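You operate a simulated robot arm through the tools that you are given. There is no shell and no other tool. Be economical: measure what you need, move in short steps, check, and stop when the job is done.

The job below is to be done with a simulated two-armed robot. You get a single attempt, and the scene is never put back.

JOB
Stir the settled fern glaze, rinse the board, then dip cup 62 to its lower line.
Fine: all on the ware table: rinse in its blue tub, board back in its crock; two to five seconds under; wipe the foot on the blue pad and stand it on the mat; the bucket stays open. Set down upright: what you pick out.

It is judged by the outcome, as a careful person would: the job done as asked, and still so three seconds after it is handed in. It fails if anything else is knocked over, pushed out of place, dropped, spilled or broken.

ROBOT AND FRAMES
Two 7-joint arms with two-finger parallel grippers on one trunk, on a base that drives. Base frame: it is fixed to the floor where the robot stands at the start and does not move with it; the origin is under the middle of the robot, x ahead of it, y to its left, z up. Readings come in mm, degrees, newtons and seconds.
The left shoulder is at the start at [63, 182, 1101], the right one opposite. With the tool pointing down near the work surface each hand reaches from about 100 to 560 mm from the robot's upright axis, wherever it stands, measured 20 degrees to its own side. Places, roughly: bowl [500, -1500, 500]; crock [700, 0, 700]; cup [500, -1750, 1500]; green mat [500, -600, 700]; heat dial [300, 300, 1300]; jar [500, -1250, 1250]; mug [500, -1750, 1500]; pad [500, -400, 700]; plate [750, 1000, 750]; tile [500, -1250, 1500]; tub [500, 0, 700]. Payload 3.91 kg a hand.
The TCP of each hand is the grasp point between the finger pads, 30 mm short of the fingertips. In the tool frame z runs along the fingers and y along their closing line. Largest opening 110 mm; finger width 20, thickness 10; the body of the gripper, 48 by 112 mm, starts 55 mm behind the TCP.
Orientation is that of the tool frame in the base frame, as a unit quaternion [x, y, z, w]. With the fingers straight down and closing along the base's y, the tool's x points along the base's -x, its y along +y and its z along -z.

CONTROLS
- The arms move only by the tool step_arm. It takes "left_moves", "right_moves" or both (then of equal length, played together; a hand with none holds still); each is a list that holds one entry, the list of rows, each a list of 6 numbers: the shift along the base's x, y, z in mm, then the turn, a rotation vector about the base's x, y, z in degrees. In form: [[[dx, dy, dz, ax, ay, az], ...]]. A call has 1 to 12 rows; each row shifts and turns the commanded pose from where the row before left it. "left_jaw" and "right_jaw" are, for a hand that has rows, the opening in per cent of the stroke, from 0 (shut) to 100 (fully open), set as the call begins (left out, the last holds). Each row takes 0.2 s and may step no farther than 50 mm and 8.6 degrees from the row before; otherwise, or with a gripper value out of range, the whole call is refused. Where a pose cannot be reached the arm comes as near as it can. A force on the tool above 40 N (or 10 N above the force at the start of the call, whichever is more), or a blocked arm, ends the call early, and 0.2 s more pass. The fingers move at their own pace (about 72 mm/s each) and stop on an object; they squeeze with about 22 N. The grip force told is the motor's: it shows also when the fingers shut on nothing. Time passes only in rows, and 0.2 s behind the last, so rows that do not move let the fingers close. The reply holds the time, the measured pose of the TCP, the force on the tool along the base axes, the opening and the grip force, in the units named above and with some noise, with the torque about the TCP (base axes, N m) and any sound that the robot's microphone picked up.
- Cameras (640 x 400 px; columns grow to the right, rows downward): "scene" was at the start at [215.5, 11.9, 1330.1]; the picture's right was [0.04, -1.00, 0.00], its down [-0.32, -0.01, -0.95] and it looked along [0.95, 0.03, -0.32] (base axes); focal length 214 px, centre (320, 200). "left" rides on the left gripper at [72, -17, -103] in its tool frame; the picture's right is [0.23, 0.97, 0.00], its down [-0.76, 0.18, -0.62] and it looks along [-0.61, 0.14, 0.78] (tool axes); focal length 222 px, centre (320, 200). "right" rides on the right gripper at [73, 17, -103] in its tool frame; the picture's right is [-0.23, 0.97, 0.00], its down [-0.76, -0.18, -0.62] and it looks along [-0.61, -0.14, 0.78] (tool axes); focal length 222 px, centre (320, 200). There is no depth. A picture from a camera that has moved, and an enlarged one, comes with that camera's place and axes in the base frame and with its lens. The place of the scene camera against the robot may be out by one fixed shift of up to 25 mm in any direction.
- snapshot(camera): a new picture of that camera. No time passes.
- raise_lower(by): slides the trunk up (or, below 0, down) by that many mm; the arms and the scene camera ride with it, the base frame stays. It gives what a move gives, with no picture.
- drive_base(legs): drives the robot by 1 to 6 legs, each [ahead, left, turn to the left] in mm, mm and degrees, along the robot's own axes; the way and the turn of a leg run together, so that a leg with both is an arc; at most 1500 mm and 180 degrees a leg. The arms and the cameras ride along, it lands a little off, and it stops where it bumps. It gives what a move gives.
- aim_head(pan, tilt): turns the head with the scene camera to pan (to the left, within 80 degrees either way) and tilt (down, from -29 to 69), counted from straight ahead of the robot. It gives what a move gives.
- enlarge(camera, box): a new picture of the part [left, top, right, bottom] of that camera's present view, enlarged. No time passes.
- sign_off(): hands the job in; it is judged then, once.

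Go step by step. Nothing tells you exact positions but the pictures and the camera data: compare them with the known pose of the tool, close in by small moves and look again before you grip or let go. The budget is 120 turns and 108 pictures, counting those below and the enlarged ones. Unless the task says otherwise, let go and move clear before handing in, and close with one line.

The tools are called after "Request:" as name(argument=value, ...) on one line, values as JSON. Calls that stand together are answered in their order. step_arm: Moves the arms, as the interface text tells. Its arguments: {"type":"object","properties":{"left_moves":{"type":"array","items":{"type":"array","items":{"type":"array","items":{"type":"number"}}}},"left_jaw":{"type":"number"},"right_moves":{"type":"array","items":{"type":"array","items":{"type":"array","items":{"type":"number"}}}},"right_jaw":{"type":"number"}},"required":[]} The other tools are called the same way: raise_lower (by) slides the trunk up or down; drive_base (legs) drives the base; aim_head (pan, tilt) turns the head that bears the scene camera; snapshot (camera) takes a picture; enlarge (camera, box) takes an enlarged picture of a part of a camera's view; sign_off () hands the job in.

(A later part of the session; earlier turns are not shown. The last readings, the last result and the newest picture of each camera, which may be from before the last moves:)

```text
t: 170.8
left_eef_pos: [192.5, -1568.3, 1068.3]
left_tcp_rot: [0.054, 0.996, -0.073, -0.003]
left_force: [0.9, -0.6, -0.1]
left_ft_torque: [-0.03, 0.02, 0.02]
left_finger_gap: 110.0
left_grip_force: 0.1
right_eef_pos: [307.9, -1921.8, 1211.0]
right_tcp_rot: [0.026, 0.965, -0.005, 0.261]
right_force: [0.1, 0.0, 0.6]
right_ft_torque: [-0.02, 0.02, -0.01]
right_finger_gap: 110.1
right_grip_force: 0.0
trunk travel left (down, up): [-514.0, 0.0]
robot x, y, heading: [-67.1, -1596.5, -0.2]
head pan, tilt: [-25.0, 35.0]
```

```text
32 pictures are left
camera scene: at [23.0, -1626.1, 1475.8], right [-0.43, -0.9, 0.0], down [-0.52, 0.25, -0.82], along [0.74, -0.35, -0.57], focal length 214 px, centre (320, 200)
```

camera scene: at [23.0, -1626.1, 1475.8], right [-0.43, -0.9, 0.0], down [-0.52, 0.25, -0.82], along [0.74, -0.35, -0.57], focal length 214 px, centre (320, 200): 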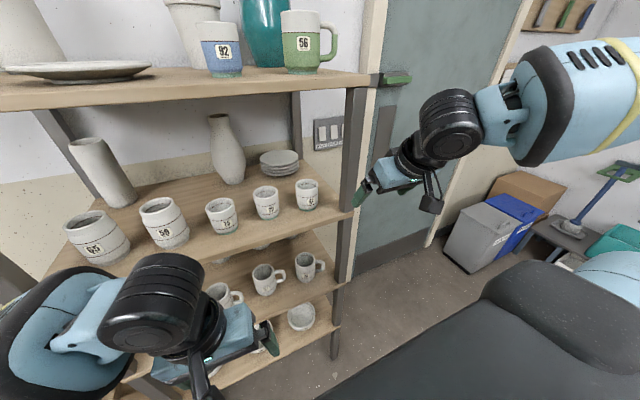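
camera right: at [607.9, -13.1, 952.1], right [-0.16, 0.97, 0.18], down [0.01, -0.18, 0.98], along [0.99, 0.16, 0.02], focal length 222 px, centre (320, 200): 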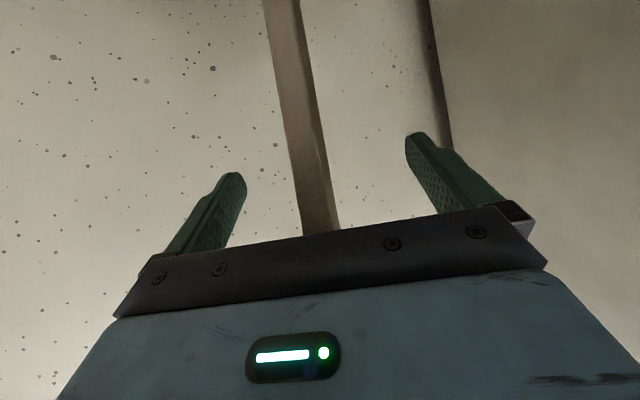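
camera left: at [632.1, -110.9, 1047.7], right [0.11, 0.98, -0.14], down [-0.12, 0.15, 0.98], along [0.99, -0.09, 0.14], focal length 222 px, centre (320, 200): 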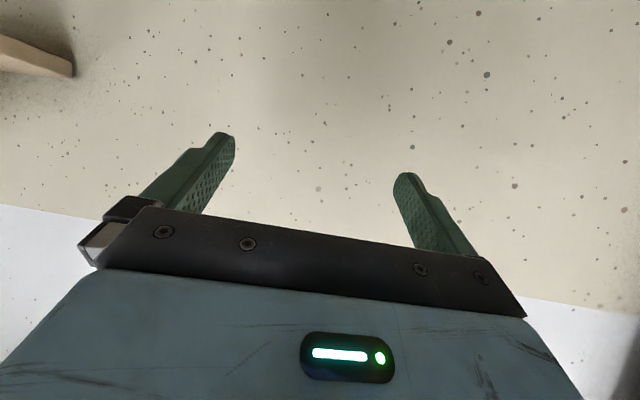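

Cup 62 is second-shelf rightmost, near [503, −1814]. I'll bring the hand to a standoff above and in front of it, tilted ~38°.

Request:
step_arm(right_moves=[[[0, 40, 5, 0, -4, 1.5], [0, 40, 5, 0, -4, 1.5], [20, 29, 10, 0, 0, 0], [35, 0, 6, 0, 0, 0], [30, 0, 6, 0, 0, 0]]], right_jaw=88)

Request:
snapshot(camera="right")

Request:
snapshot(camera="scene")

```text
t: 172.0
left_eef_pos: [192.8, -1568.3, 1066.9]
left_tcp_rot: [0.055, 0.996, -0.073, -0.003]
left_force: [0.4, 0.3, 0.1]
left_ft_torque: [-0.01, -0.02, 0.01]
left_finger_gap: 110.0
left_grip_force: 0.0
right_eef_pos: [391.8, -1812.4, 1242.1]
right_tcp_rot: [0.0, 0.945, 0.004, 0.327]
right_force: [0.2, 0.0, 0.1]
right_ft_torque: [0.0, 0.02, -0.02]
right_finger_gap: 96.8
right_grip_force: 0.1
trunk travel left (down, up): [-514.0, 0.0]
robot x, y, heading: [-64.4, -1597.1, -0.3]
head pan, tilt: [-25.0, 35.0]
```

```text
31 pictures are left
camera right: at [272.0, -1795.6, 1279.6], right [0.18, 0.97, 0.15], down [0.21, -0.18, 0.96], along [0.96, -0.14, -0.24], focal length 222 px, centre (320, 200)
```

right: 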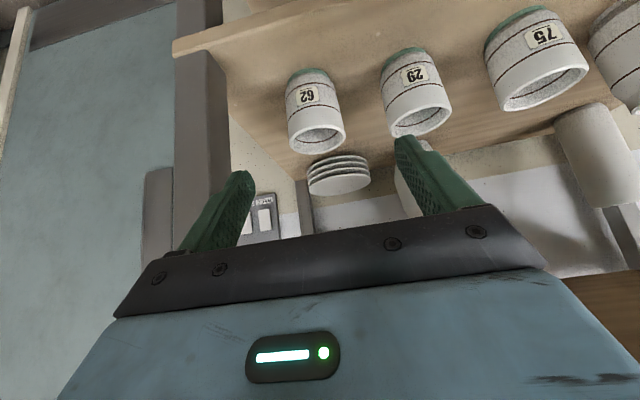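

```text
30 pictures are left
camera scene: at [23.9, -1626.1, 1475.7], right [-0.43, -0.9, 0.0], down [-0.52, 0.25, -0.82], along [0.74, -0.35, -0.57], focal length 214 px, centre (320, 200)
```

scene: 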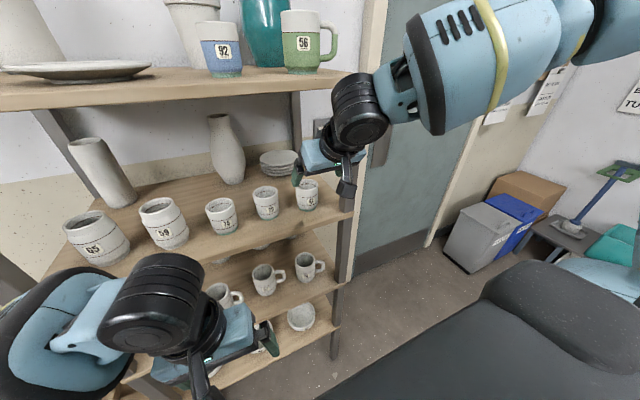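

From the hand camera the cup is at y≈−1819, perhaps slightly lower/nearer than the scene camera suggests. Move in part way and measure again.

Request:
step_arm(right_moves=[[[25, -4, -15, 0, 0, 0], [25, -3, -15, 0, 0, 0]]])

Request:
snapshot(camera="right")

```text
t: 172.6
left_eef_pos: [193.6, -1568.6, 1067.7]
left_tcp_rot: [0.054, 0.996, -0.073, -0.002]
left_force: [-0.2, 0.2, -1.0]
left_ft_torque: [-0.01, 0.03, 0.03]
left_finger_gap: 110.0
left_grip_force: 0.1
right_eef_pos: [443.3, -1820.7, 1212.2]
right_tcp_rot: [0.0, 0.945, 0.003, 0.328]
right_force: [-0.1, -0.3, 0.8]
right_ft_torque: [0.0, -0.02, 0.01]
right_finger_gap: 96.6
right_grip_force: 0.1
trunk travel left (down, up): [-514.0, 0.0]
robot x, y, heading: [-66.0, -1598.6, -0.6]
head pan, tilt: [-25.0, 35.0]
```

```text
29 pictures are left
camera right: at [323.1, -1804.6, 1249.0], right [0.18, 0.97, 0.15], down [0.21, -0.18, 0.96], along [0.96, -0.14, -0.24], focal length 222 px, centre (320, 200)
```

right: 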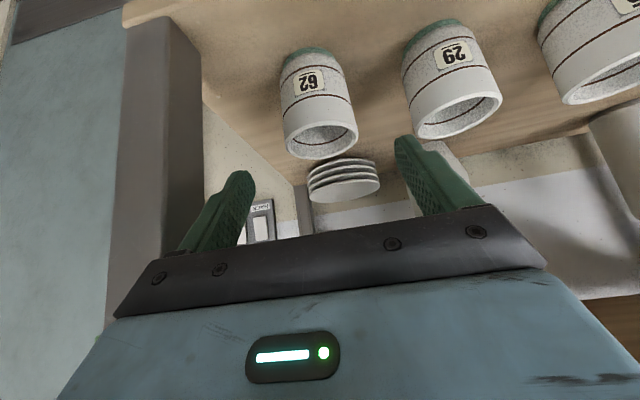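

Refined: cup 62 centre [502, −1822], rim z≈1150. Advance along the tool axis so the pads straddle its upper half.

Request:
step_arm(right_moves=[[[20, -1, -28, 0, 0, 0], [20, 0, -28, 0, 0, 0], [19, 0, -26, 0, 0, 0]]])

Request:
snapshot(camera="right")

Request:
enlarge(camera="scene", box=[240, 110, 400, 250])

```text
t: 173.4
left_eef_pos: [193.1, -1568.9, 1067.5]
left_tcp_rot: [0.055, 0.996, -0.073, -0.003]
left_force: [-0.6, 0.1, 0.3]
left_ft_torque: [-0.02, 0.02, -0.02]
left_finger_gap: 109.7
left_grip_force: 0.1
right_eef_pos: [501.2, -1821.6, 1130.2]
right_tcp_rot: [0.0, 0.945, 0.004, 0.328]
right_force: [-0.1, -0.3, -0.3]
right_ft_torque: [-0.01, 0.0, -0.02]
right_finger_gap: 96.8
right_grip_force: 0.0
trunk travel left (down, up): [-514.0, 0.0]
robot x, y, heading: [-68.6, -1597.4, -0.3]
head pan, tilt: [-25.0, 35.0]
```

```text
28 pictures are left
camera right: at [380.9, -1805.6, 1168.5], right [0.18, 0.97, 0.15], down [0.21, -0.18, 0.96], along [0.96, -0.14, -0.24], focal length 222 px, centre (320, 200)
```

right: 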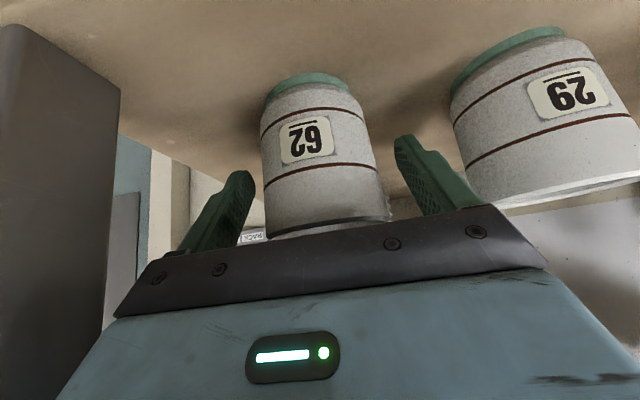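

```text
2.86 times, centred on (320, 180) of scene
camera zoom: at [23.9, -1626.4, 1475.7], right [-0.43, -0.9, 0.0], down [-0.52, 0.25, -0.82], along [0.74, -0.35, -0.57], focal length 613 px, centre (320, 257)
```

zoom: 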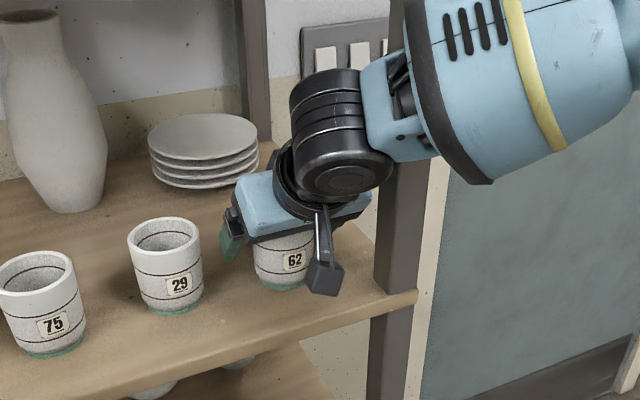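

The cup sits between the pads; measured lines: base ≈1081, lower line ≈1103, upper ≈1131, rim ≈1157. I'll raise the grip 12 mm to stay well above the lower line, then close.

Request:
step_arm(right_moves=[[[0, 0, 12, 0, 0, 0], [0, 0, 0, 0, 0, 0]]])

Request:
step_arm(right_moves=[[[0, 0, 0, 0, 0, 0], [0, 0, 0, 0, 0, 0], [0, 0, 0, 0, 0, 0], [0, 0, 0, 0, 0, 0]]], right_jaw=0)

Request:
step_arm(right_moves=[[[0, 0, 10, 0, 0, 0], [0, 0, 15, 0, 0, 0]]])

Request:
snapshot(camera="right")

```text
t: 174.0
left_eef_pos: [192.5, -1567.8, 1067.4]
left_tcp_rot: [0.054, 0.996, -0.073, -0.003]
left_force: [-0.1, 0.4, -0.1]
left_ft_torque: [0.0, 0.02, 0.0]
left_finger_gap: 110.3
left_grip_force: 0.1
right_eef_pos: [499.3, -1822.1, 1144.2]
right_tcp_rot: [0.0, 0.945, 0.004, 0.328]
right_force: [0.2, 0.2, -0.6]
right_ft_torque: [0.01, 0.0, 0.01]
right_finger_gap: 96.8
right_grip_force: 0.0
trunk travel left (down, up): [-514.0, 0.0]
robot x, y, heading: [-67.8, -1594.7, -0.4]
head pan, tilt: [-25.0, 35.0]
```

```text
t: 175.0
left_eef_pos: [191.0, -1568.7, 1068.2]
left_tcp_rot: [0.055, 0.996, -0.073, -0.003]
left_force: [-0.3, 0.7, -0.4]
left_ft_torque: [0.0, 0.0, -0.02]
left_finger_gap: 110.0
left_grip_force: 0.0
right_eef_pos: [499.4, -1820.5, 1143.9]
right_tcp_rot: [-0.001, 0.945, 0.004, 0.328]
right_force: [-0.2, 0.6, 1.6]
right_ft_torque: [-0.06, 0.05, 0.0]
right_finger_gap: 60.9
right_grip_force: 22.3
trunk travel left (down, up): [-514.0, 0.0]
robot x, y, heading: [-66.2, -1594.8, -0.2]
head pan, tilt: [-25.0, 35.0]
```

```text
t: 175.6
left_eef_pos: [192.3, -1567.8, 1069.3]
left_tcp_rot: [0.054, 0.996, -0.073, -0.002]
left_force: [0.1, 0.5, 0.2]
left_ft_torque: [0.05, -0.02, 0.01]
left_finger_gap: 110.1
left_grip_force: 0.1
right_eef_pos: [500.2, -1820.0, 1171.0]
right_tcp_rot: [-0.001, 0.945, 0.003, 0.328]
right_force: [0.5, 0.2, 0.0]
right_ft_torque: [-0.01, 0.01, 0.02]
right_finger_gap: 63.1
right_grip_force: 0.1
trunk travel left (down, up): [-514.0, 0.0]
robot x, y, heading: [-68.8, -1594.8, -0.5]
head pan, tilt: [-25.0, 35.0]
```

```text
26 pictures are left
camera right: at [380.4, -1804.5, 1208.3], right [0.17, 0.97, 0.15], down [0.21, -0.18, 0.96], along [0.96, -0.14, -0.24], focal length 222 px, centre (320, 200)
```

right: 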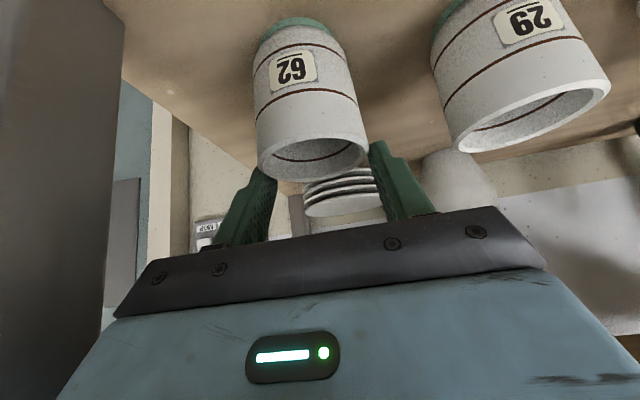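

The grip seems to have slipped: the fingers rose but the cup stayed on the shelf. I'll check the finger state without moving.

Request:
step_arm(right_moves=[[[0, 0, 0, 0, 0, 0]]])

Request:
snapshot(camera="right")

```text
t: 176.0
left_eef_pos: [191.7, -1568.2, 1069.1]
left_tcp_rot: [0.054, 0.996, -0.073, -0.003]
left_force: [0.2, -0.9, -0.2]
left_ft_torque: [0.01, -0.01, -0.02]
left_finger_gap: 110.0
left_grip_force: 0.0
right_eef_pos: [501.1, -1820.8, 1171.0]
right_tcp_rot: [-0.001, 0.944, 0.004, 0.33]
right_force: [0.2, -0.4, 2.9]
right_ft_torque: [0.1, 0.06, 0.0]
right_finger_gap: 61.1
right_grip_force: 22.4
trunk travel left (down, up): [-514.0, 0.0]
robot x, y, heading: [-66.6, -1600.9, -0.4]
head pan, tilt: [-25.0, 35.0]
```

```text
25 pictures are left
camera right: at [380.7, -1804.5, 1208.4], right [0.18, 0.97, 0.15], down [0.21, -0.18, 0.96], along [0.96, -0.14, -0.24], focal length 222 px, centre (320, 200)
```

right: 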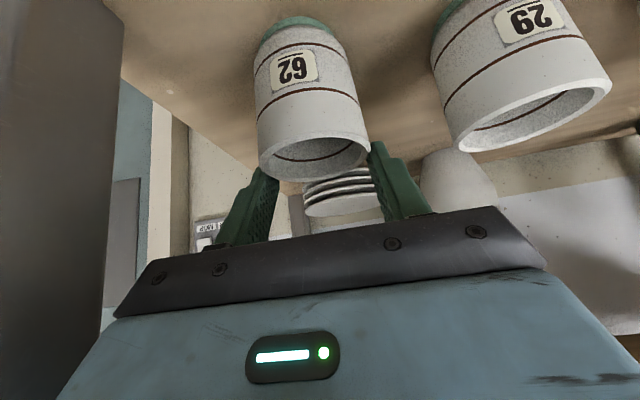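

The fingers are still squeezing at the very rim. I'll open, lower to a fuller contact (z≈1135), re-grip with a longer squeeze and lift slowly.

Request:
step_arm(right_moves=[[[0, 0, 0, 0, 0, 0], [0, 0, 0, 0, 0, 0], [0, -1, -12, 0, 0, 0], [0, -1, -12, 0, 0, 0], [1, 0, -12, 0, 0, 0]]], right_jaw=88)

Request:
step_arm(right_moves=[[[0, 0, 0, 0, 0, 0], [0, 0, 0, 0, 0, 0], [0, 0, 0, 0, 0, 0], [0, 0, 0, 0, 0, 0], [0, 0, 0, 0, 0, 0], [0, 0, 0, 0, 0, 0]]], right_jaw=0)

Request:
step_arm(right_moves=[[[0, 0, 3, 0, 0, 0], [0, 0, 3, 0, 0, 0]]], right_jaw=0)

Request:
snapshot(camera="right")

```text
t: 177.2
left_eef_pos: [192.1, -1569.8, 1068.0]
left_tcp_rot: [0.054, 0.996, -0.073, -0.003]
left_force: [0.1, 0.4, -0.2]
left_ft_torque: [-0.01, 0.01, 0.02]
left_finger_gap: 110.0
left_grip_force: 0.1
right_eef_pos: [503.4, -1823.3, 1134.7]
right_tcp_rot: [-0.001, 0.945, 0.004, 0.328]
right_force: [0.2, -0.1, -0.1]
right_ft_torque: [0.01, 0.02, 0.02]
right_finger_gap: 96.5
right_grip_force: 0.1
trunk travel left (down, up): [-514.0, 0.0]
robot x, y, heading: [-74.1, -1599.7, -0.4]
head pan, tilt: [-25.0, 35.0]
```

```text
t: 178.6
left_eef_pos: [191.6, -1567.7, 1067.0]
left_tcp_rot: [0.054, 0.996, -0.074, -0.003]
left_force: [-0.4, 0.1, -0.2]
left_ft_torque: [-0.01, 0.01, -0.02]
left_finger_gap: 110.3
left_grip_force: 0.1
right_eef_pos: [502.0, -1823.9, 1134.7]
right_tcp_rot: [0.0, 0.945, 0.003, 0.328]
right_force: [-0.1, 1.0, 1.0]
right_ft_torque: [-0.02, 0.0, -0.01]
right_finger_gap: 61.1
right_grip_force: 21.8
trunk travel left (down, up): [-514.0, 0.0]
robot x, y, heading: [-72.4, -1594.5, -0.4]
head pan, tilt: [-25.0, 35.0]
```

```text
t: 179.2
left_eef_pos: [192.5, -1567.2, 1068.5]
left_tcp_rot: [0.054, 0.996, -0.073, -0.003]
left_force: [0.0, 0.8, 0.4]
left_ft_torque: [0.02, 0.02, 0.01]
left_finger_gap: 110.0
left_grip_force: 0.0
right_eef_pos: [501.7, -1822.0, 1139.4]
right_tcp_rot: [-0.001, 0.945, 0.004, 0.327]
right_force: [-0.6, -0.6, -2.3]
right_ft_torque: [0.03, 0.03, 0.01]
right_finger_gap: 61.2
right_grip_force: 22.0
trunk travel left (down, up): [-514.0, 0.0]
robot x, y, heading: [-70.2, -1595.5, -0.3]
head pan, tilt: [-25.0, 35.0]
```

```text
24 pictures are left
camera right: at [382.2, -1805.8, 1176.5], right [0.18, 0.97, 0.15], down [0.21, -0.18, 0.96], along [0.96, -0.14, -0.24], focal length 222 px, centre (320, 200)
```

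right: 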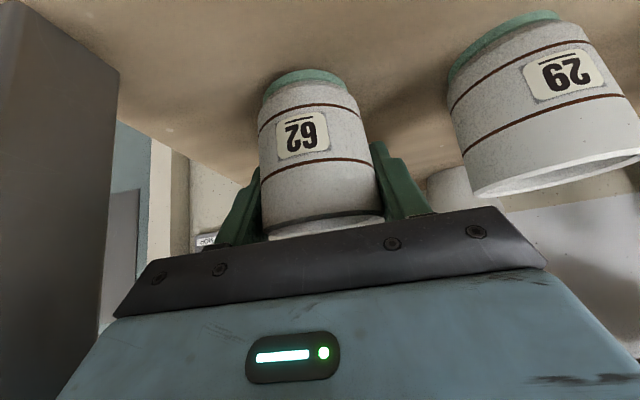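

The force shows the cup's weight (~2.3 N), so it is held. Lift slowly further.

Request:
step_arm(right_moves=[[[0, 0, 3, 0, 0, 0], [0, 0, 4, 0, 0, 0], [0, 0, 5, 0, 0, 0], [0, 0, 6, 0, 0, 0], [0, 0, 6, 0, 0, 0]]], right_jaw=0)

Request:
enlarge(camera="scene", box=[240, 110, 400, 250])

```text
t: 180.4
left_eef_pos: [191.8, -1568.8, 1067.9]
left_tcp_rot: [0.054, 0.996, -0.073, -0.003]
left_force: [-0.4, 0.4, 0.0]
left_ft_torque: [0.02, -0.05, -0.04]
left_finger_gap: 110.2
left_grip_force: 0.1
right_eef_pos: [503.3, -1822.5, 1165.2]
right_tcp_rot: [-0.001, 0.945, 0.004, 0.328]
right_force: [0.7, 0.4, -2.1]
right_ft_torque: [0.0, 0.01, -0.02]
right_finger_gap: 61.1
right_grip_force: 22.3
trunk travel left (down, up): [-514.0, 0.0]
robot x, y, heading: [-65.9, -1597.1, -0.1]
head pan, tilt: [-25.0, 35.0]
```

```text
2.86 times, centred on (320, 180) of scene
camera zoom: at [23.0, -1626.3, 1475.8], right [-0.43, -0.9, 0.0], down [-0.52, 0.25, -0.82], along [0.74, -0.35, -0.57], focal length 613 px, centre (320, 257)
```

zoom: 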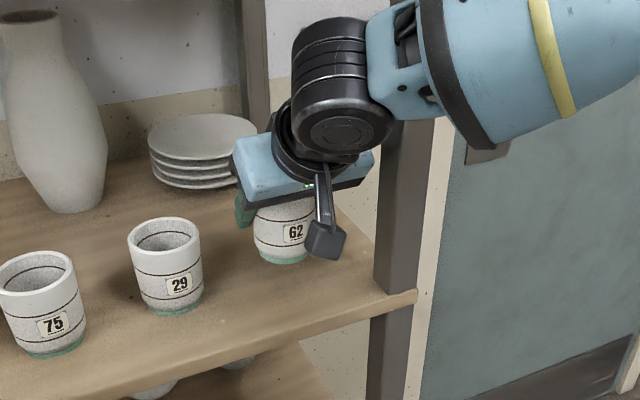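

The cup is up. Withdraw it from the shelf toward me.

Request:
step_arm(right_moves=[[[-15, 0, 2, 0, 0, 0], [-20, 0, 2, 0, 0, 0], [-25, 0, 2, 0, 0, 0], [-25, 0, 2, 0, 0, 0], [-25, 0, 2, 0, 0, 0], [-25, 0, 2, 0, 0, 0], [-25, 0, 2, 0, 0, 0], [-20, 0, 0, 0, 0, 0]]], right_jaw=0)

Request:
snapshot(camera="right")

```text
t: 182.2
left_eef_pos: [192.3, -1567.5, 1068.3]
left_tcp_rot: [0.054, 0.996, -0.073, -0.004]
left_force: [-0.1, -0.1, 0.9]
left_ft_torque: [0.03, 0.01, 0.01]
left_finger_gap: 109.9
left_grip_force: 0.0
right_eef_pos: [324.6, -1822.7, 1179.0]
right_tcp_rot: [0.0, 0.945, 0.004, 0.328]
right_force: [-0.1, 0.6, -1.7]
right_ft_torque: [0.0, -0.03, -0.01]
right_finger_gap: 60.9
right_grip_force: 21.9
trunk travel left (down, up): [-514.0, 0.0]
robot x, y, heading: [-70.6, -1597.3, -0.3]
head pan, tilt: [-25.0, 35.0]
```

```text
22 pictures are left
camera right: at [203.7, -1805.8, 1215.4], right [0.18, 0.97, 0.15], down [0.21, -0.18, 0.96], along [0.96, -0.14, -0.24], focal length 222 px, centre (320, 200)
```

right: 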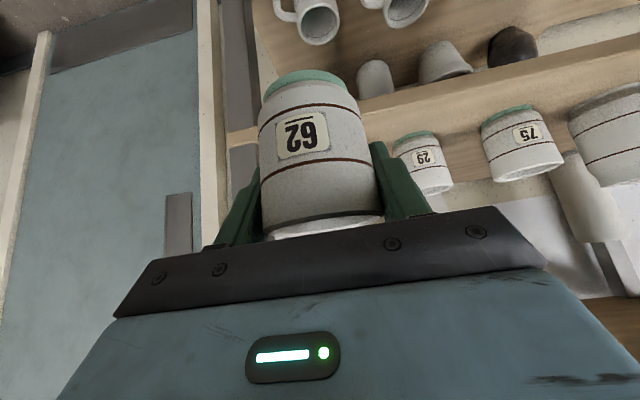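

Cup 62 is held upright. Drive back left to the bucket stance (about y = −545).

Request:
drive_base(legs=[[0, 525, 0], [0, 525, 0.3]])

Request:
aim_head(pan=-20, tilt=42)

Request:
snapshot(camera="scene")

Request:
snapshot(camera="right")

```text
t: 192.0
left_eef_pos: [213.5, -523.5, 1067.3]
left_tcp_rot: [0.062, 0.995, -0.073, -0.003]
left_force: [-0.4, 0.0, 0.7]
left_ft_torque: [-0.02, -0.01, -0.04]
left_finger_gap: 109.8
left_grip_force: 0.0
right_eef_pos: [342.9, -779.5, 1178.6]
right_tcp_rot: [0.007, 0.945, 0.001, 0.327]
right_force: [-0.3, 0.1, -1.5]
right_ft_torque: [0.02, -0.02, 0.04]
right_finger_gap: 61.1
right_grip_force: 22.1
trunk travel left (down, up): [-514.0, 0.0]
robot x, y, heading: [-46.5, -549.7, -1.2]
head pan, tilt: [-25.0, 35.0]
```

```text
t: 192.7
left_eef_pos: [213.3, -524.2, 1067.8]
left_tcp_rot: [0.063, 0.995, -0.073, -0.003]
left_force: [-0.4, -0.2, -0.1]
left_ft_torque: [-0.01, 0.0, -0.02]
left_finger_gap: 109.9
left_grip_force: 0.0
right_eef_pos: [342.6, -780.5, 1178.1]
right_tcp_rot: [0.007, 0.945, 0.0, 0.328]
right_force: [0.0, -0.4, -2.5]
right_ft_torque: [-0.02, -0.05, 0.0]
right_finger_gap: 61.0
right_grip_force: 22.1
trunk travel left (down, up): [-514.0, 0.0]
robot x, y, heading: [-46.0, -544.8, -1.4]
head pan, tilt: [-20.0, 42.0]
```

```text
21 pictures are left
camera scene: at [42.2, -570.6, 1465.4], right [-0.36, -0.93, 0.0], down [-0.62, 0.24, -0.74], along [0.69, -0.27, -0.67], focal length 214 px, centre (320, 200)
```

scene: 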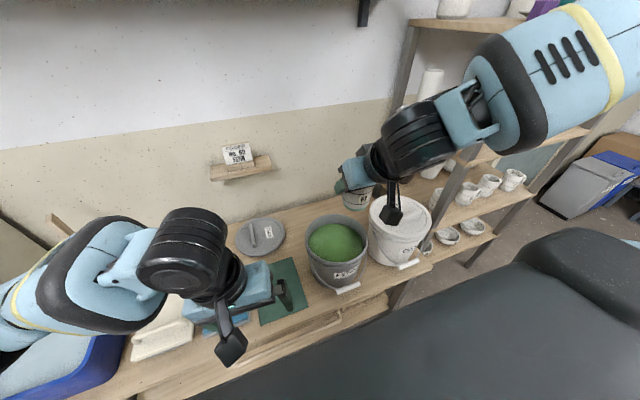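

```text
20 pictures are left
camera right: at [221.8, -761.6, 1215.2], right [0.19, 0.97, 0.15], down [0.21, -0.19, 0.96], along [0.96, -0.15, -0.24], focal length 222 px, centre (320, 200)
```

right: 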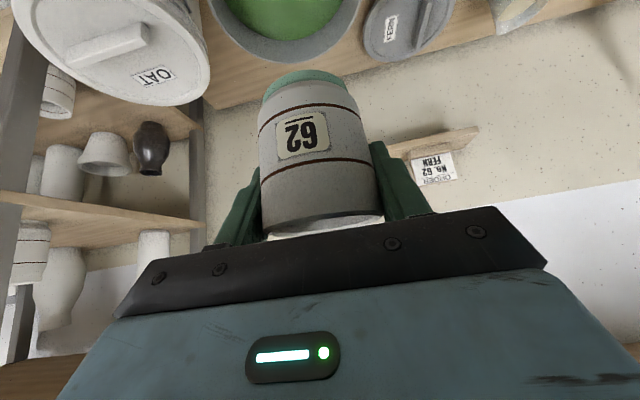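

Bucket centre is about [422, −787]. I'll move the cup over it, lower the trunk 150 mm and check before dipping.

Request:
step_arm(right_moves=[[[19, -1, 0, 0, 0, 0], [25, -2, 0, 0, 0, 0], [25, -2, 0, 0, 0, 0], [25, -2, 0, 0, 0, 0]]], right_jaw=0)

Request:
raise_lower(by=-150)

Request:
snapshot(camera="right")

Request:
snapshot(camera="scene")

```text
t: 193.7
left_eef_pos: [213.2, -524.0, 1067.9]
left_tcp_rot: [0.062, 0.996, -0.072, -0.004]
left_force: [-0.9, 0.7, -0.3]
left_ft_torque: [-0.01, 0.0, -0.03]
left_finger_gap: 109.8
left_grip_force: 0.1
right_eef_pos: [436.3, -789.3, 1176.8]
right_tcp_rot: [0.007, 0.945, 0.0, 0.328]
right_force: [0.1, -1.0, -2.1]
right_ft_torque: [-0.02, -0.02, 0.0]
right_finger_gap: 61.2
right_grip_force: 22.3
trunk travel left (down, up): [-514.0, 0.0]
robot x, y, heading: [-46.3, -546.1, -1.6]
head pan, tilt: [-20.0, 42.0]
```

```text
t: 195.4
left_eef_pos: [213.8, -523.2, 917.9]
left_tcp_rot: [0.062, 0.995, -0.074, -0.004]
left_force: [-0.4, 0.8, 0.3]
left_ft_torque: [0.02, 0.01, 0.0]
left_finger_gap: 110.0
left_grip_force: 0.0
right_eef_pos: [435.4, -787.9, 1028.5]
right_tcp_rot: [0.007, 0.945, 0.002, 0.328]
right_force: [0.0, -1.2, -0.8]
right_ft_torque: [0.0, 0.01, 0.02]
right_finger_gap: 61.0
right_grip_force: 21.9
trunk travel left (down, up): [-364.0, 150.0]
robot x, y, heading: [-46.0, -548.6, -0.9]
head pan, tilt: [-20.0, 42.0]
```

```text
19 pictures are left
camera right: at [315.7, -768.7, 1065.5], right [0.19, 0.97, 0.15], down [0.21, -0.19, 0.96], along [0.96, -0.15, -0.24], focal length 222 px, centre (320, 200)
```

right: 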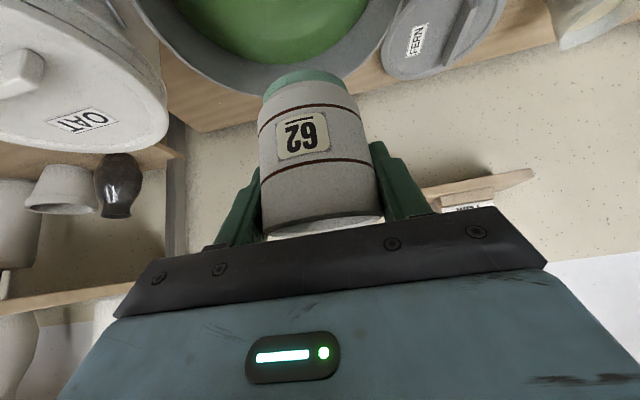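

```text
18 pictures are left
camera scene: at [161.6, -573.2, 1292.5], right [-0.36, -0.93, 0.0], down [-0.62, 0.24, -0.74], along [0.69, -0.27, -0.67], focal length 214 px, centre (320, 200)
```

scene: 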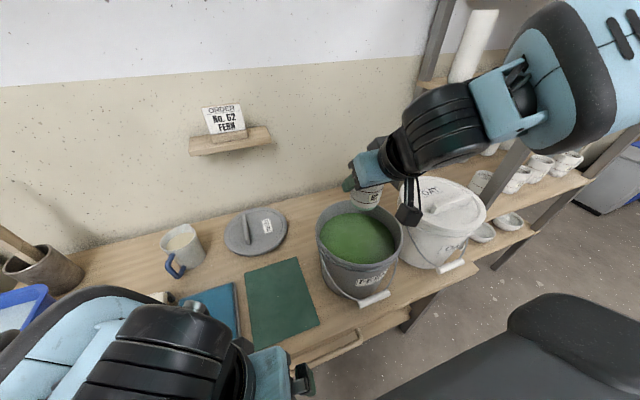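

The cup is centred over the bucket. Lower close to the glaze and look.

Request:
step_arm(right_moves=[[[0, 0, -20, 0, 0, 0], [0, 0, -25, 0, 0, 0], [0, 0, -25, 0, 0, 0], [0, 0, -20, 0, 0, 0], [0, 0, -6, 0, 0, 0]]], right_jaw=0)

Request:
enlarge(camera="scene", box=[300, 140, 440, 290])

Request:
snapshot(camera="right")

```text
t: 196.6
left_eef_pos: [213.1, -523.1, 918.6]
left_tcp_rot: [0.061, 0.995, -0.073, -0.004]
left_force: [0.1, -0.3, 1.2]
left_ft_torque: [0.01, -0.02, 0.0]
left_finger_gap: 109.9
left_grip_force: 0.1
right_eef_pos: [436.6, -788.4, 932.3]
right_tcp_rot: [0.006, 0.945, 0.002, 0.328]
right_force: [-0.6, -0.2, -1.3]
right_ft_torque: [0.01, 0.01, 0.0]
right_finger_gap: 61.3
right_grip_force: 21.8
trunk travel left (down, up): [-364.0, 150.0]
robot x, y, heading: [-50.6, -550.6, -1.1]
head pan, tilt: [-20.0, 42.0]
```

```text
2.67 times, centred on (370, 215) of scene
camera zoom: at [161.6, -573.3, 1292.4], right [-0.36, -0.93, 0.0], down [-0.62, 0.24, -0.74], along [0.69, -0.27, -0.67], focal length 572 px, centre (187, 160)
```

zoom: 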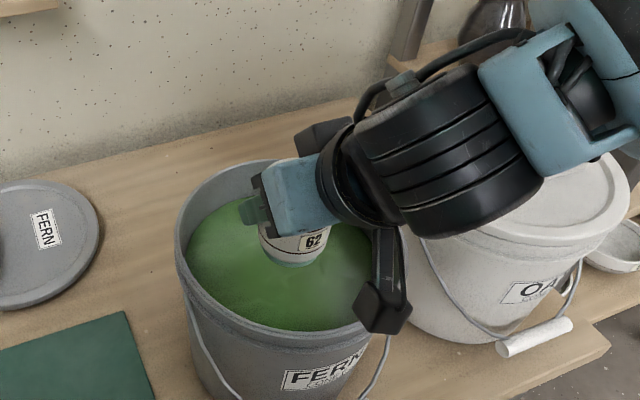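

```text
16 pictures are left
camera right: at [315.4, -769.8, 969.8], right [0.19, 0.97, 0.15], down [0.21, -0.19, 0.96], along [0.96, -0.15, -0.24], focal length 222 px, centre (320, 200)
```

right: 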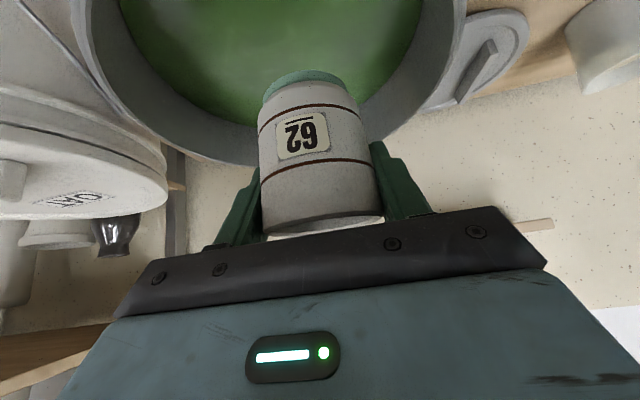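

The foot is still just above the glaze. Pictures cost no time, so I'll lower in small steps, watching the waterline against the lower line.

Request:
step_arm(right_moves=[[[0, 0, -12, 0, 0, 0]]], right_jaw=0)

Request:
enlarge(camera="right", box=[240, 30, 400, 200])

```text
t: 197.0
left_eef_pos: [213.6, -524.5, 917.7]
left_tcp_rot: [0.062, 0.995, -0.074, -0.003]
left_force: [-0.1, -0.5, 0.5]
left_ft_torque: [0.01, 0.01, 0.03]
left_finger_gap: 109.9
left_grip_force: 0.0
right_eef_pos: [436.6, -788.7, 919.7]
right_tcp_rot: [0.008, 0.945, 0.001, 0.328]
right_force: [0.5, -1.2, -0.9]
right_ft_torque: [-0.03, 0.01, -0.03]
right_finger_gap: 61.0
right_grip_force: 22.0
trunk travel left (down, up): [-364.0, 150.0]
robot x, y, heading: [-48.9, -546.7, -1.4]
head pan, tilt: [-20.0, 42.0]
```

```text
2.35 times, centred on (320, 115) of right
camera zoom: at [316.1, -770.0, 957.0], right [0.19, 0.97, 0.15], down [0.21, -0.19, 0.96], along [0.96, -0.15, -0.24], focal length 523 px, centre (320, 400)
```

zoom: 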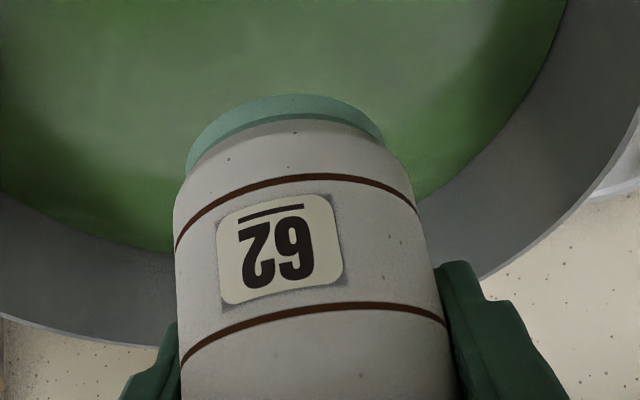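

Glaze is still ~5–20 mm below the foot. Go down in 8 mm steps.

Request:
step_arm(right_moves=[[[0, 0, -14, 0, 0, 0]]], right_jaw=0)

Request:
enlarge(camera="right", box=[240, 30, 400, 200])

```text
t: 197.4
left_eef_pos: [213.2, -525.1, 917.9]
left_tcp_rot: [0.062, 0.995, -0.073, -0.005]
left_force: [0.6, -0.4, -0.5]
left_ft_torque: [-0.01, -0.02, 0.01]
left_finger_gap: 110.1
left_grip_force: 0.0
right_eef_pos: [437.9, -787.6, 906.1]
right_tcp_rot: [0.006, 0.945, 0.002, 0.328]
right_force: [0.4, -0.2, -2.6]
right_ft_torque: [-0.02, 0.01, -0.01]
right_finger_gap: 61.1
right_grip_force: 21.3
trunk travel left (down, up): [-364.0, 150.0]
robot x, y, heading: [-45.7, -546.4, -1.2]
head pan, tilt: [-20.0, 42.0]
```

```text
2.35 times, centred on (320, 115) of right
camera zoom: at [316.5, -769.8, 943.5], right [0.19, 0.97, 0.15], down [0.21, -0.19, 0.96], along [0.96, -0.15, -0.24], focal length 523 px, centre (320, 400)
```

zoom: 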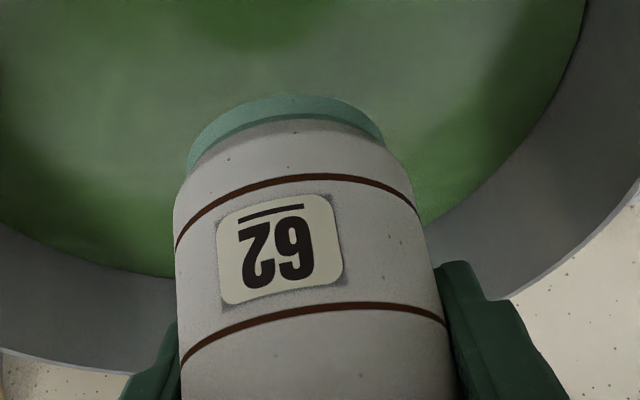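

Request:
step_arm(right_moves=[[[0, 0, -12, 0, 0, 0]]], right_jaw=0)

Request:
enlarge(camera="right", box=[240, 30, 400, 200])

```text
t: 197.8
left_eef_pos: [214.4, -524.4, 918.4]
left_tcp_rot: [0.062, 0.995, -0.073, -0.004]
left_force: [-0.5, -0.5, -0.3]
left_ft_torque: [0.02, 0.02, 0.02]
left_finger_gap: 109.9
left_grip_force: 0.2
right_eef_pos: [436.1, -789.0, 895.5]
right_tcp_rot: [0.008, 0.945, 0.001, 0.328]
right_force: [0.2, 0.4, -1.0]
right_ft_torque: [0.0, -0.02, -0.02]
right_finger_gap: 60.9
right_grip_force: 22.3
trunk travel left (down, up): [-364.0, 150.0]
robot x, y, heading: [-45.8, -547.6, -1.0]
head pan, tilt: [-20.0, 42.0]
```

```text
2.35 times, centred on (320, 115) of right
camera zoom: at [315.8, -769.8, 931.4], right [0.19, 0.97, 0.15], down [0.21, -0.19, 0.96], along [0.96, -0.15, -0.24], focal length 523 px, centre (320, 400)
```

zoom: 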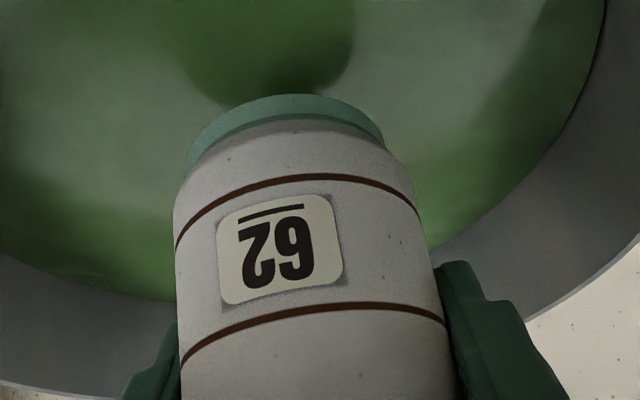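

Request:
step_arm(right_moves=[[[0, 0, -10, 0, 0, 0]]], right_jaw=0)

Request:
enlarge(camera="right", box=[240, 30, 400, 200])

```text
t: 198.2
left_eef_pos: [214.0, -524.3, 917.7]
left_tcp_rot: [0.062, 0.995, -0.073, -0.003]
left_force: [0.8, -0.6, -1.1]
left_ft_torque: [0.02, 0.01, 0.0]
left_finger_gap: 110.2
left_grip_force: 0.0
right_eef_pos: [435.7, -787.2, 883.7]
right_tcp_rot: [0.007, 0.945, 0.001, 0.328]
right_force: [0.2, -0.7, -1.3]
right_ft_torque: [-0.04, 0.0, -0.04]
right_finger_gap: 61.2
right_grip_force: 21.9
trunk travel left (down, up): [-364.0, 150.0]
robot x, y, heading: [-47.0, -551.8, -1.3]
head pan, tilt: [-20.0, 42.0]
```

```text
2.35 times, centred on (320, 115) of right
camera zoom: at [316.1, -769.6, 920.9], right [0.19, 0.97, 0.15], down [0.21, -0.19, 0.96], along [0.96, -0.15, -0.24], focal length 523 px, centre (320, 400)
```

zoom: 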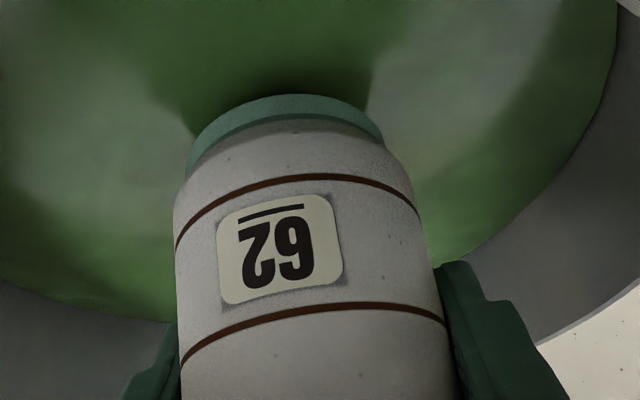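

The foot is nearly at the surface (glaze about z≈815 by the hand camera). Another 12 mm.

Request:
step_arm(right_moves=[[[0, 0, -12, 0, 0, 0]]], right_jaw=0)

Request:
enlarge(camera="right", box=[240, 30, 400, 200])

```text
t: 198.6
left_eef_pos: [214.6, -524.1, 917.9]
left_tcp_rot: [0.061, 0.995, -0.073, -0.004]
left_force: [-0.9, -0.7, -0.8]
left_ft_torque: [-0.01, 0.02, 0.0]
left_finger_gap: 110.2
left_grip_force: 0.0
right_eef_pos: [436.3, -788.6, 873.0]
right_tcp_rot: [0.007, 0.945, 0.0, 0.327]
right_force: [0.4, -0.6, -2.5]
right_ft_torque: [-0.01, -0.01, 0.01]
right_finger_gap: 61.2
right_grip_force: 22.1
trunk travel left (down, up): [-364.0, 150.0]
robot x, y, heading: [-48.6, -547.4, -1.3]
head pan, tilt: [-20.0, 42.0]
```

```text
2.35 times, centred on (320, 115) of right
camera zoom: at [316.0, -770.6, 909.1], right [0.19, 0.97, 0.15], down [0.21, -0.19, 0.96], along [0.96, -0.15, -0.24], focal length 523 px, centre (320, 400)
```

zoom: 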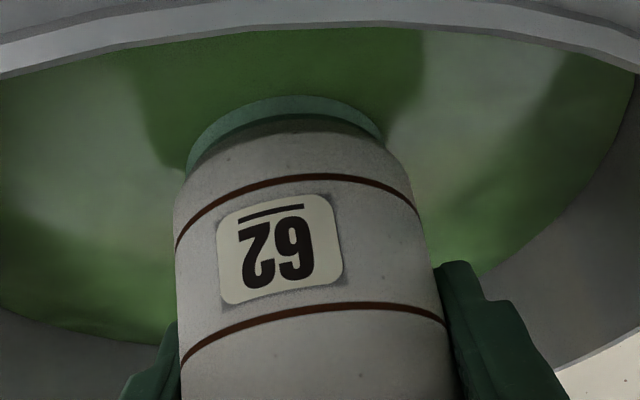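

The near rim is now in view below the camera, with clearance. Continue down 10 mm (and 10 mm forward).

Request:
step_arm(right_moves=[[[10, 0, -10, 0, 0, 0]]], right_jaw=0)

Request:
enlarge(camera="right", box=[240, 30, 400, 200])

```text
t: 199.0
left_eef_pos: [213.8, -523.5, 917.7]
left_tcp_rot: [0.062, 0.995, -0.073, -0.003]
left_force: [0.4, 0.4, -0.8]
left_ft_torque: [0.02, -0.01, 0.01]
left_finger_gap: 110.1
left_grip_force: 0.0
right_eef_pos: [446.5, -787.8, 861.4]
right_tcp_rot: [0.006, 0.945, 0.001, 0.328]
right_force: [0.1, 0.4, -2.1]
right_ft_torque: [0.01, -0.01, 0.02]
right_finger_gap: 60.9
right_grip_force: 22.4
trunk travel left (down, up): [-364.0, 150.0]
robot x, y, heading: [-50.4, -546.1, -1.0]
head pan, tilt: [-20.0, 42.0]
```

```text
2.35 times, centred on (320, 115) of right
camera zoom: at [326.3, -769.3, 899.5], right [0.19, 0.97, 0.15], down [0.21, -0.19, 0.96], along [0.96, -0.15, -0.24], focal length 523 px, centre (320, 400)
```

zoom: 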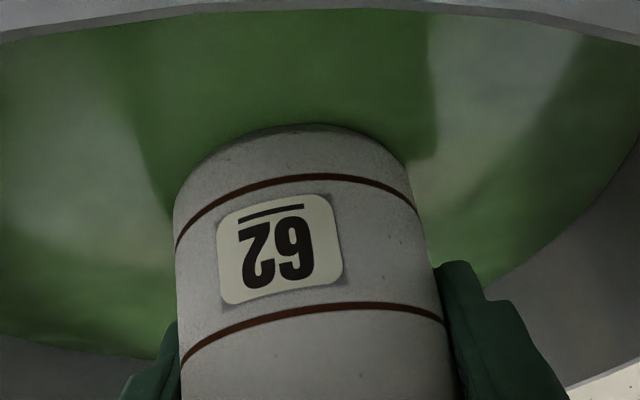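

Now the wax foot is submerged; the waterline is ~8 mm above the base and the lower line ~13 mm higher. Lower 12 mm and check.

Request:
step_arm(right_moves=[[[0, 0, -12, 0, 0, 0]]], right_jaw=0)

Request:
enlarge(camera="right", box=[240, 30, 400, 200])

```text
t: 199.4
left_eef_pos: [213.7, -524.7, 917.9]
left_tcp_rot: [0.062, 0.995, -0.073, -0.004]
left_force: [-0.6, 1.1, 0.4]
left_ft_torque: [0.02, -0.02, -0.01]
left_finger_gap: 109.6
left_grip_force: 0.0
right_eef_pos: [447.1, -788.2, 850.2]
right_tcp_rot: [0.007, 0.945, 0.0, 0.328]
right_force: [0.0, -0.1, -2.2]
right_ft_torque: [0.0, 0.01, -0.03]
right_finger_gap: 60.9
right_grip_force: 22.2
trunk travel left (down, up): [-364.0, 150.0]
robot x, y, heading: [-46.5, -545.9, -1.2]
head pan, tilt: [-20.0, 42.0]
```

```text
2.35 times, centred on (320, 115) of right
camera zoom: at [326.6, -769.8, 888.1], right [0.19, 0.97, 0.15], down [0.21, -0.19, 0.96], along [0.96, -0.15, -0.24], focal length 523 px, centre (320, 400)
```

zoom: 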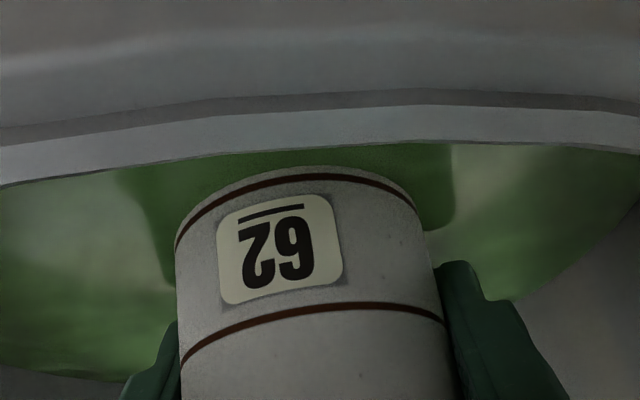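

The waterline is within ~2 mm of the lower line. Lower 2 mm, hold about 2.4 s, then lift and let it drip.

Request:
step_arm(right_moves=[[[0, 0, -2, 0, 0, 0], [0, 0, 0, 0, 0, 0], [0, 0, 0, 0, 0, 0], [0, 0, 0, 0, 0, 0], [0, 0, 0, 0, 0, 0], [0, 0, 0, 0, 0, 0], [0, 0, 0, 0, 0, 0], [0, 0, 0, 0, 0, 0], [0, 0, 0, 0, 0, 0], [0, 0, 0, 0, 0, 0], [0, 0, 0, 0, 0, 0]]], right_jaw=0)

Request:
step_arm(right_moves=[[[0, 0, 15, 0, 0, 0], [0, 0, 18, 0, 0, 0], [0, 0, 15, 0, 0, 0], [0, 0, 0, 0, 0, 0], [0, 0, 0, 0, 0, 0], [0, 0, 0, 0, 0, 0], [0, 0, 0, 0, 0, 0], [0, 0, 0, 0, 0, 0], [0, 0, 0, 0, 0, 0], [0, 0, 0, 0, 0, 0], [0, 0, 0, 0, 0, 0], [0, 0, 0, 0, 0, 0]]], right_jaw=0)

Request:
step_arm(right_moves=[[[0, 0, 0, 0, 0, 0], [0, 0, 0, 0, 0, 0], [0, 0, 0, 0, 0, 0], [0, 0, 0, 0, 0, 0], [0, 0, 0, 0, 0, 0], [0, 0, 0, 0, 0, 0], [0, 0, 0, 0, 0, 0], [0, 0, 0, 0, 0, 0], [0, 0, 0, 0, 0, 0], [0, 0, 0, 0, 0, 0], [0, 0, 0, 0, 0, 0], [0, 0, 0, 0, 0, 0]]], right_jaw=0)

Request:
snapshot(camera="right")

```text
t: 201.8
left_eef_pos: [212.6, -523.5, 917.8]
left_tcp_rot: [0.062, 0.995, -0.073, -0.003]
left_force: [0.4, 0.6, 0.1]
left_ft_torque: [0.02, -0.04, 0.0]
left_finger_gap: 109.7
left_grip_force: 0.1
right_eef_pos: [445.9, -788.6, 849.2]
right_tcp_rot: [0.007, 0.945, 0.001, 0.328]
right_force: [0.4, 0.5, -2.2]
right_ft_torque: [0.05, 0.02, -0.03]
right_finger_gap: 60.9
right_grip_force: 21.5
trunk travel left (down, up): [-364.0, 150.0]
robot x, y, heading: [-48.7, -547.3, -1.4]
head pan, tilt: [-20.0, 42.0]
```

```text
t: 204.4
left_eef_pos: [214.0, -523.8, 918.2]
left_tcp_rot: [0.062, 0.995, -0.073, -0.003]
left_force: [-0.1, 0.8, 0.2]
left_ft_torque: [0.0, -0.03, 0.01]
left_finger_gap: 110.0
left_grip_force: 0.0
right_eef_pos: [446.5, -785.9, 895.4]
right_tcp_rot: [0.007, 0.945, 0.0, 0.328]
right_force: [-0.4, -0.1, -2.0]
right_ft_torque: [0.01, 0.0, 0.0]
right_finger_gap: 61.3
right_grip_force: 21.7
trunk travel left (down, up): [-364.0, 150.0]
robot x, y, heading: [-46.1, -546.4, -1.4]
head pan, tilt: [-20.0, 42.0]
```

```text
t: 207.0
left_eef_pos: [212.8, -523.7, 917.6]
left_tcp_rot: [0.061, 0.995, -0.073, -0.005]
left_force: [0.5, 0.1, 0.6]
left_ft_torque: [0.02, 0.0, -0.01]
left_finger_gap: 110.0
left_grip_force: 0.1
right_eef_pos: [446.3, -785.6, 895.3]
right_tcp_rot: [0.006, 0.945, 0.002, 0.328]
right_force: [-0.6, -0.1, -2.9]
right_ft_torque: [-0.04, -0.03, -0.04]
right_finger_gap: 61.1
right_grip_force: 21.8
trunk travel left (down, up): [-364.0, 150.0]
robot x, y, heading: [-49.0, -549.3, -1.5]
head pan, tilt: [-20.0, 42.0]
```

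```text
8 pictures are left
camera right: at [326.3, -767.9, 932.6], right [0.19, 0.97, 0.15], down [0.21, -0.19, 0.96], along [0.96, -0.15, -0.24], focal length 222 px, centre (320, 200)
```

right: 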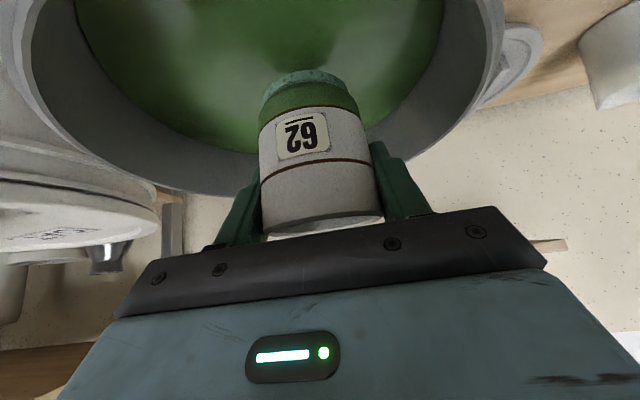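

The cup is glazed neatly to the lower line. Raise it clear of the rim and drive left 400 mm to bring it over the blue pad.

Request:
step_arm(right_moves=[[[0, 0, 25, 0, 0, 0], [0, 0, 30, 0, 0, 0], [0, 0, 30, 0, 0, 0], [0, 0, 25, 0, 0, 0], [0, 0, 0, 0, 0, 0], [0, 0, 0, 0, 0, 0], [0, 0, 0, 0, 0, 0], [0, 0, 0, 0, 0, 0]]], right_jaw=0)

Request:
drive_base(legs=[[0, 400, 1]])

Request:
snapshot(camera="scene")

```text
t: 208.8
left_eef_pos: [213.1, -523.5, 916.9]
left_tcp_rot: [0.062, 0.995, -0.073, -0.003]
left_force: [-0.2, 0.3, 0.2]
left_ft_torque: [0.0, -0.02, 0.02]
left_finger_gap: 110.0
left_grip_force: 0.0
right_eef_pos: [447.6, -786.1, 1006.1]
right_tcp_rot: [0.007, 0.945, 0.001, 0.328]
right_force: [0.9, 0.0, -1.9]
right_ft_torque: [0.01, -0.02, 0.02]
right_finger_gap: 61.2
right_grip_force: 22.5
trunk travel left (down, up): [-364.0, 150.0]
robot x, y, heading: [-43.0, -548.1, -1.2]
head pan, tilt: [-20.0, 42.0]
```

```text
t: 212.9
left_eef_pos: [216.3, -128.6, 917.8]
left_tcp_rot: [0.057, 0.995, -0.075, -0.005]
left_force: [0.5, -0.8, 0.0]
left_ft_torque: [0.0, 0.02, 0.01]
left_finger_gap: 110.0
left_grip_force: 0.0
right_eef_pos: [454.2, -386.1, 1004.8]
right_tcp_rot: [0.0, 0.945, 0.005, 0.327]
right_force: [0.4, -1.0, -1.4]
right_ft_torque: [0.01, -0.05, -0.02]
right_finger_gap: 61.2
right_grip_force: 22.1
trunk travel left (down, up): [-364.0, 150.0]
robot x, y, heading: [-43.0, -153.7, -0.1]
head pan, tilt: [-20.0, 42.0]
stopped in leg 1: the robot was blocked; the commanded pose is now the measured one
```

```text
7 pictures are left
camera scene: at [166.6, -177.3, 1292.6], right [-0.35, -0.94, 0.0], down [-0.63, 0.23, -0.74], along [0.7, -0.26, -0.67], focal length 214 px, centre (320, 200)
```

scene: 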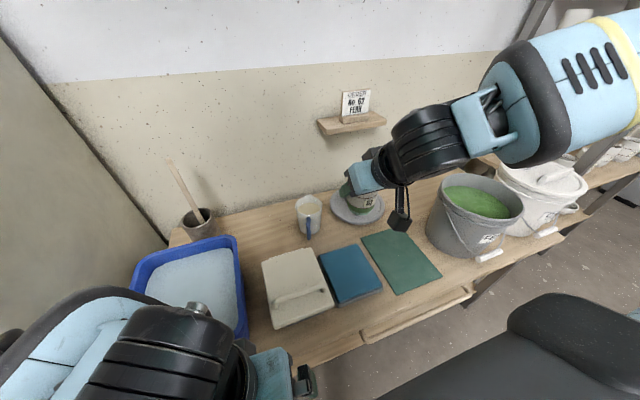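

The cup hangs right above the blue pad (centre ≈[452, −383]). Lower towards it with the arm, then in small steps until light contact.

Request:
step_arm(right_moves=[[[0, 0, -30, 0, 0, 0], [0, 0, -40, 0, 0, 0], [0, 0, -40, 0, 0, 0], [0, 0, -40, 0, 0, 0], [0, 0, -35, 0, 0, 0], [0, 0, -20, 0, 0, 0]]], right_jaw=0)

Request:
snapshot(camera="right")

```text
t: 214.3
left_eef_pos: [215.8, -129.5, 918.3]
left_tcp_rot: [0.057, 0.996, -0.074, -0.004]
left_force: [-0.1, 0.2, -0.2]
left_ft_torque: [0.01, 0.0, 0.0]
left_finger_gap: 110.3
left_grip_force: 0.0
right_eef_pos: [456.6, -383.4, 800.4]
right_tcp_rot: [0.001, 0.945, 0.004, 0.327]
right_force: [-0.1, 0.3, -1.9]
right_ft_torque: [0.01, -0.01, 0.01]
right_finger_gap: 61.2
right_grip_force: 22.3
trunk travel left (down, up): [-364.0, 150.0]
robot x, y, heading: [-39.7, -153.2, -0.4]
head pan, tilt: [-20.0, 42.0]
```

```text
6 pictures are left
camera right: at [337.3, -368.0, 837.9], right [0.18, 0.97, 0.15], down [0.21, -0.19, 0.96], along [0.96, -0.14, -0.24], focal length 222 px, centre (320, 200)
```

right: 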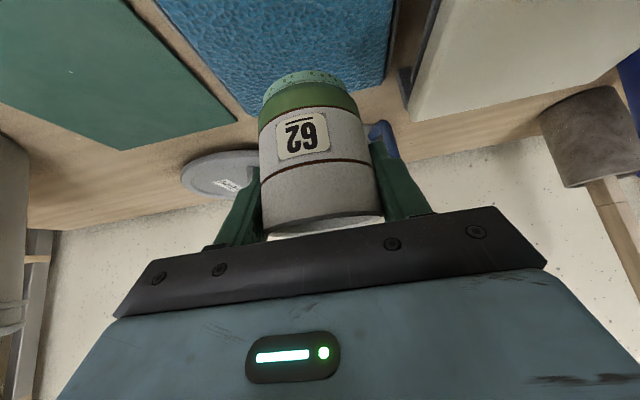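

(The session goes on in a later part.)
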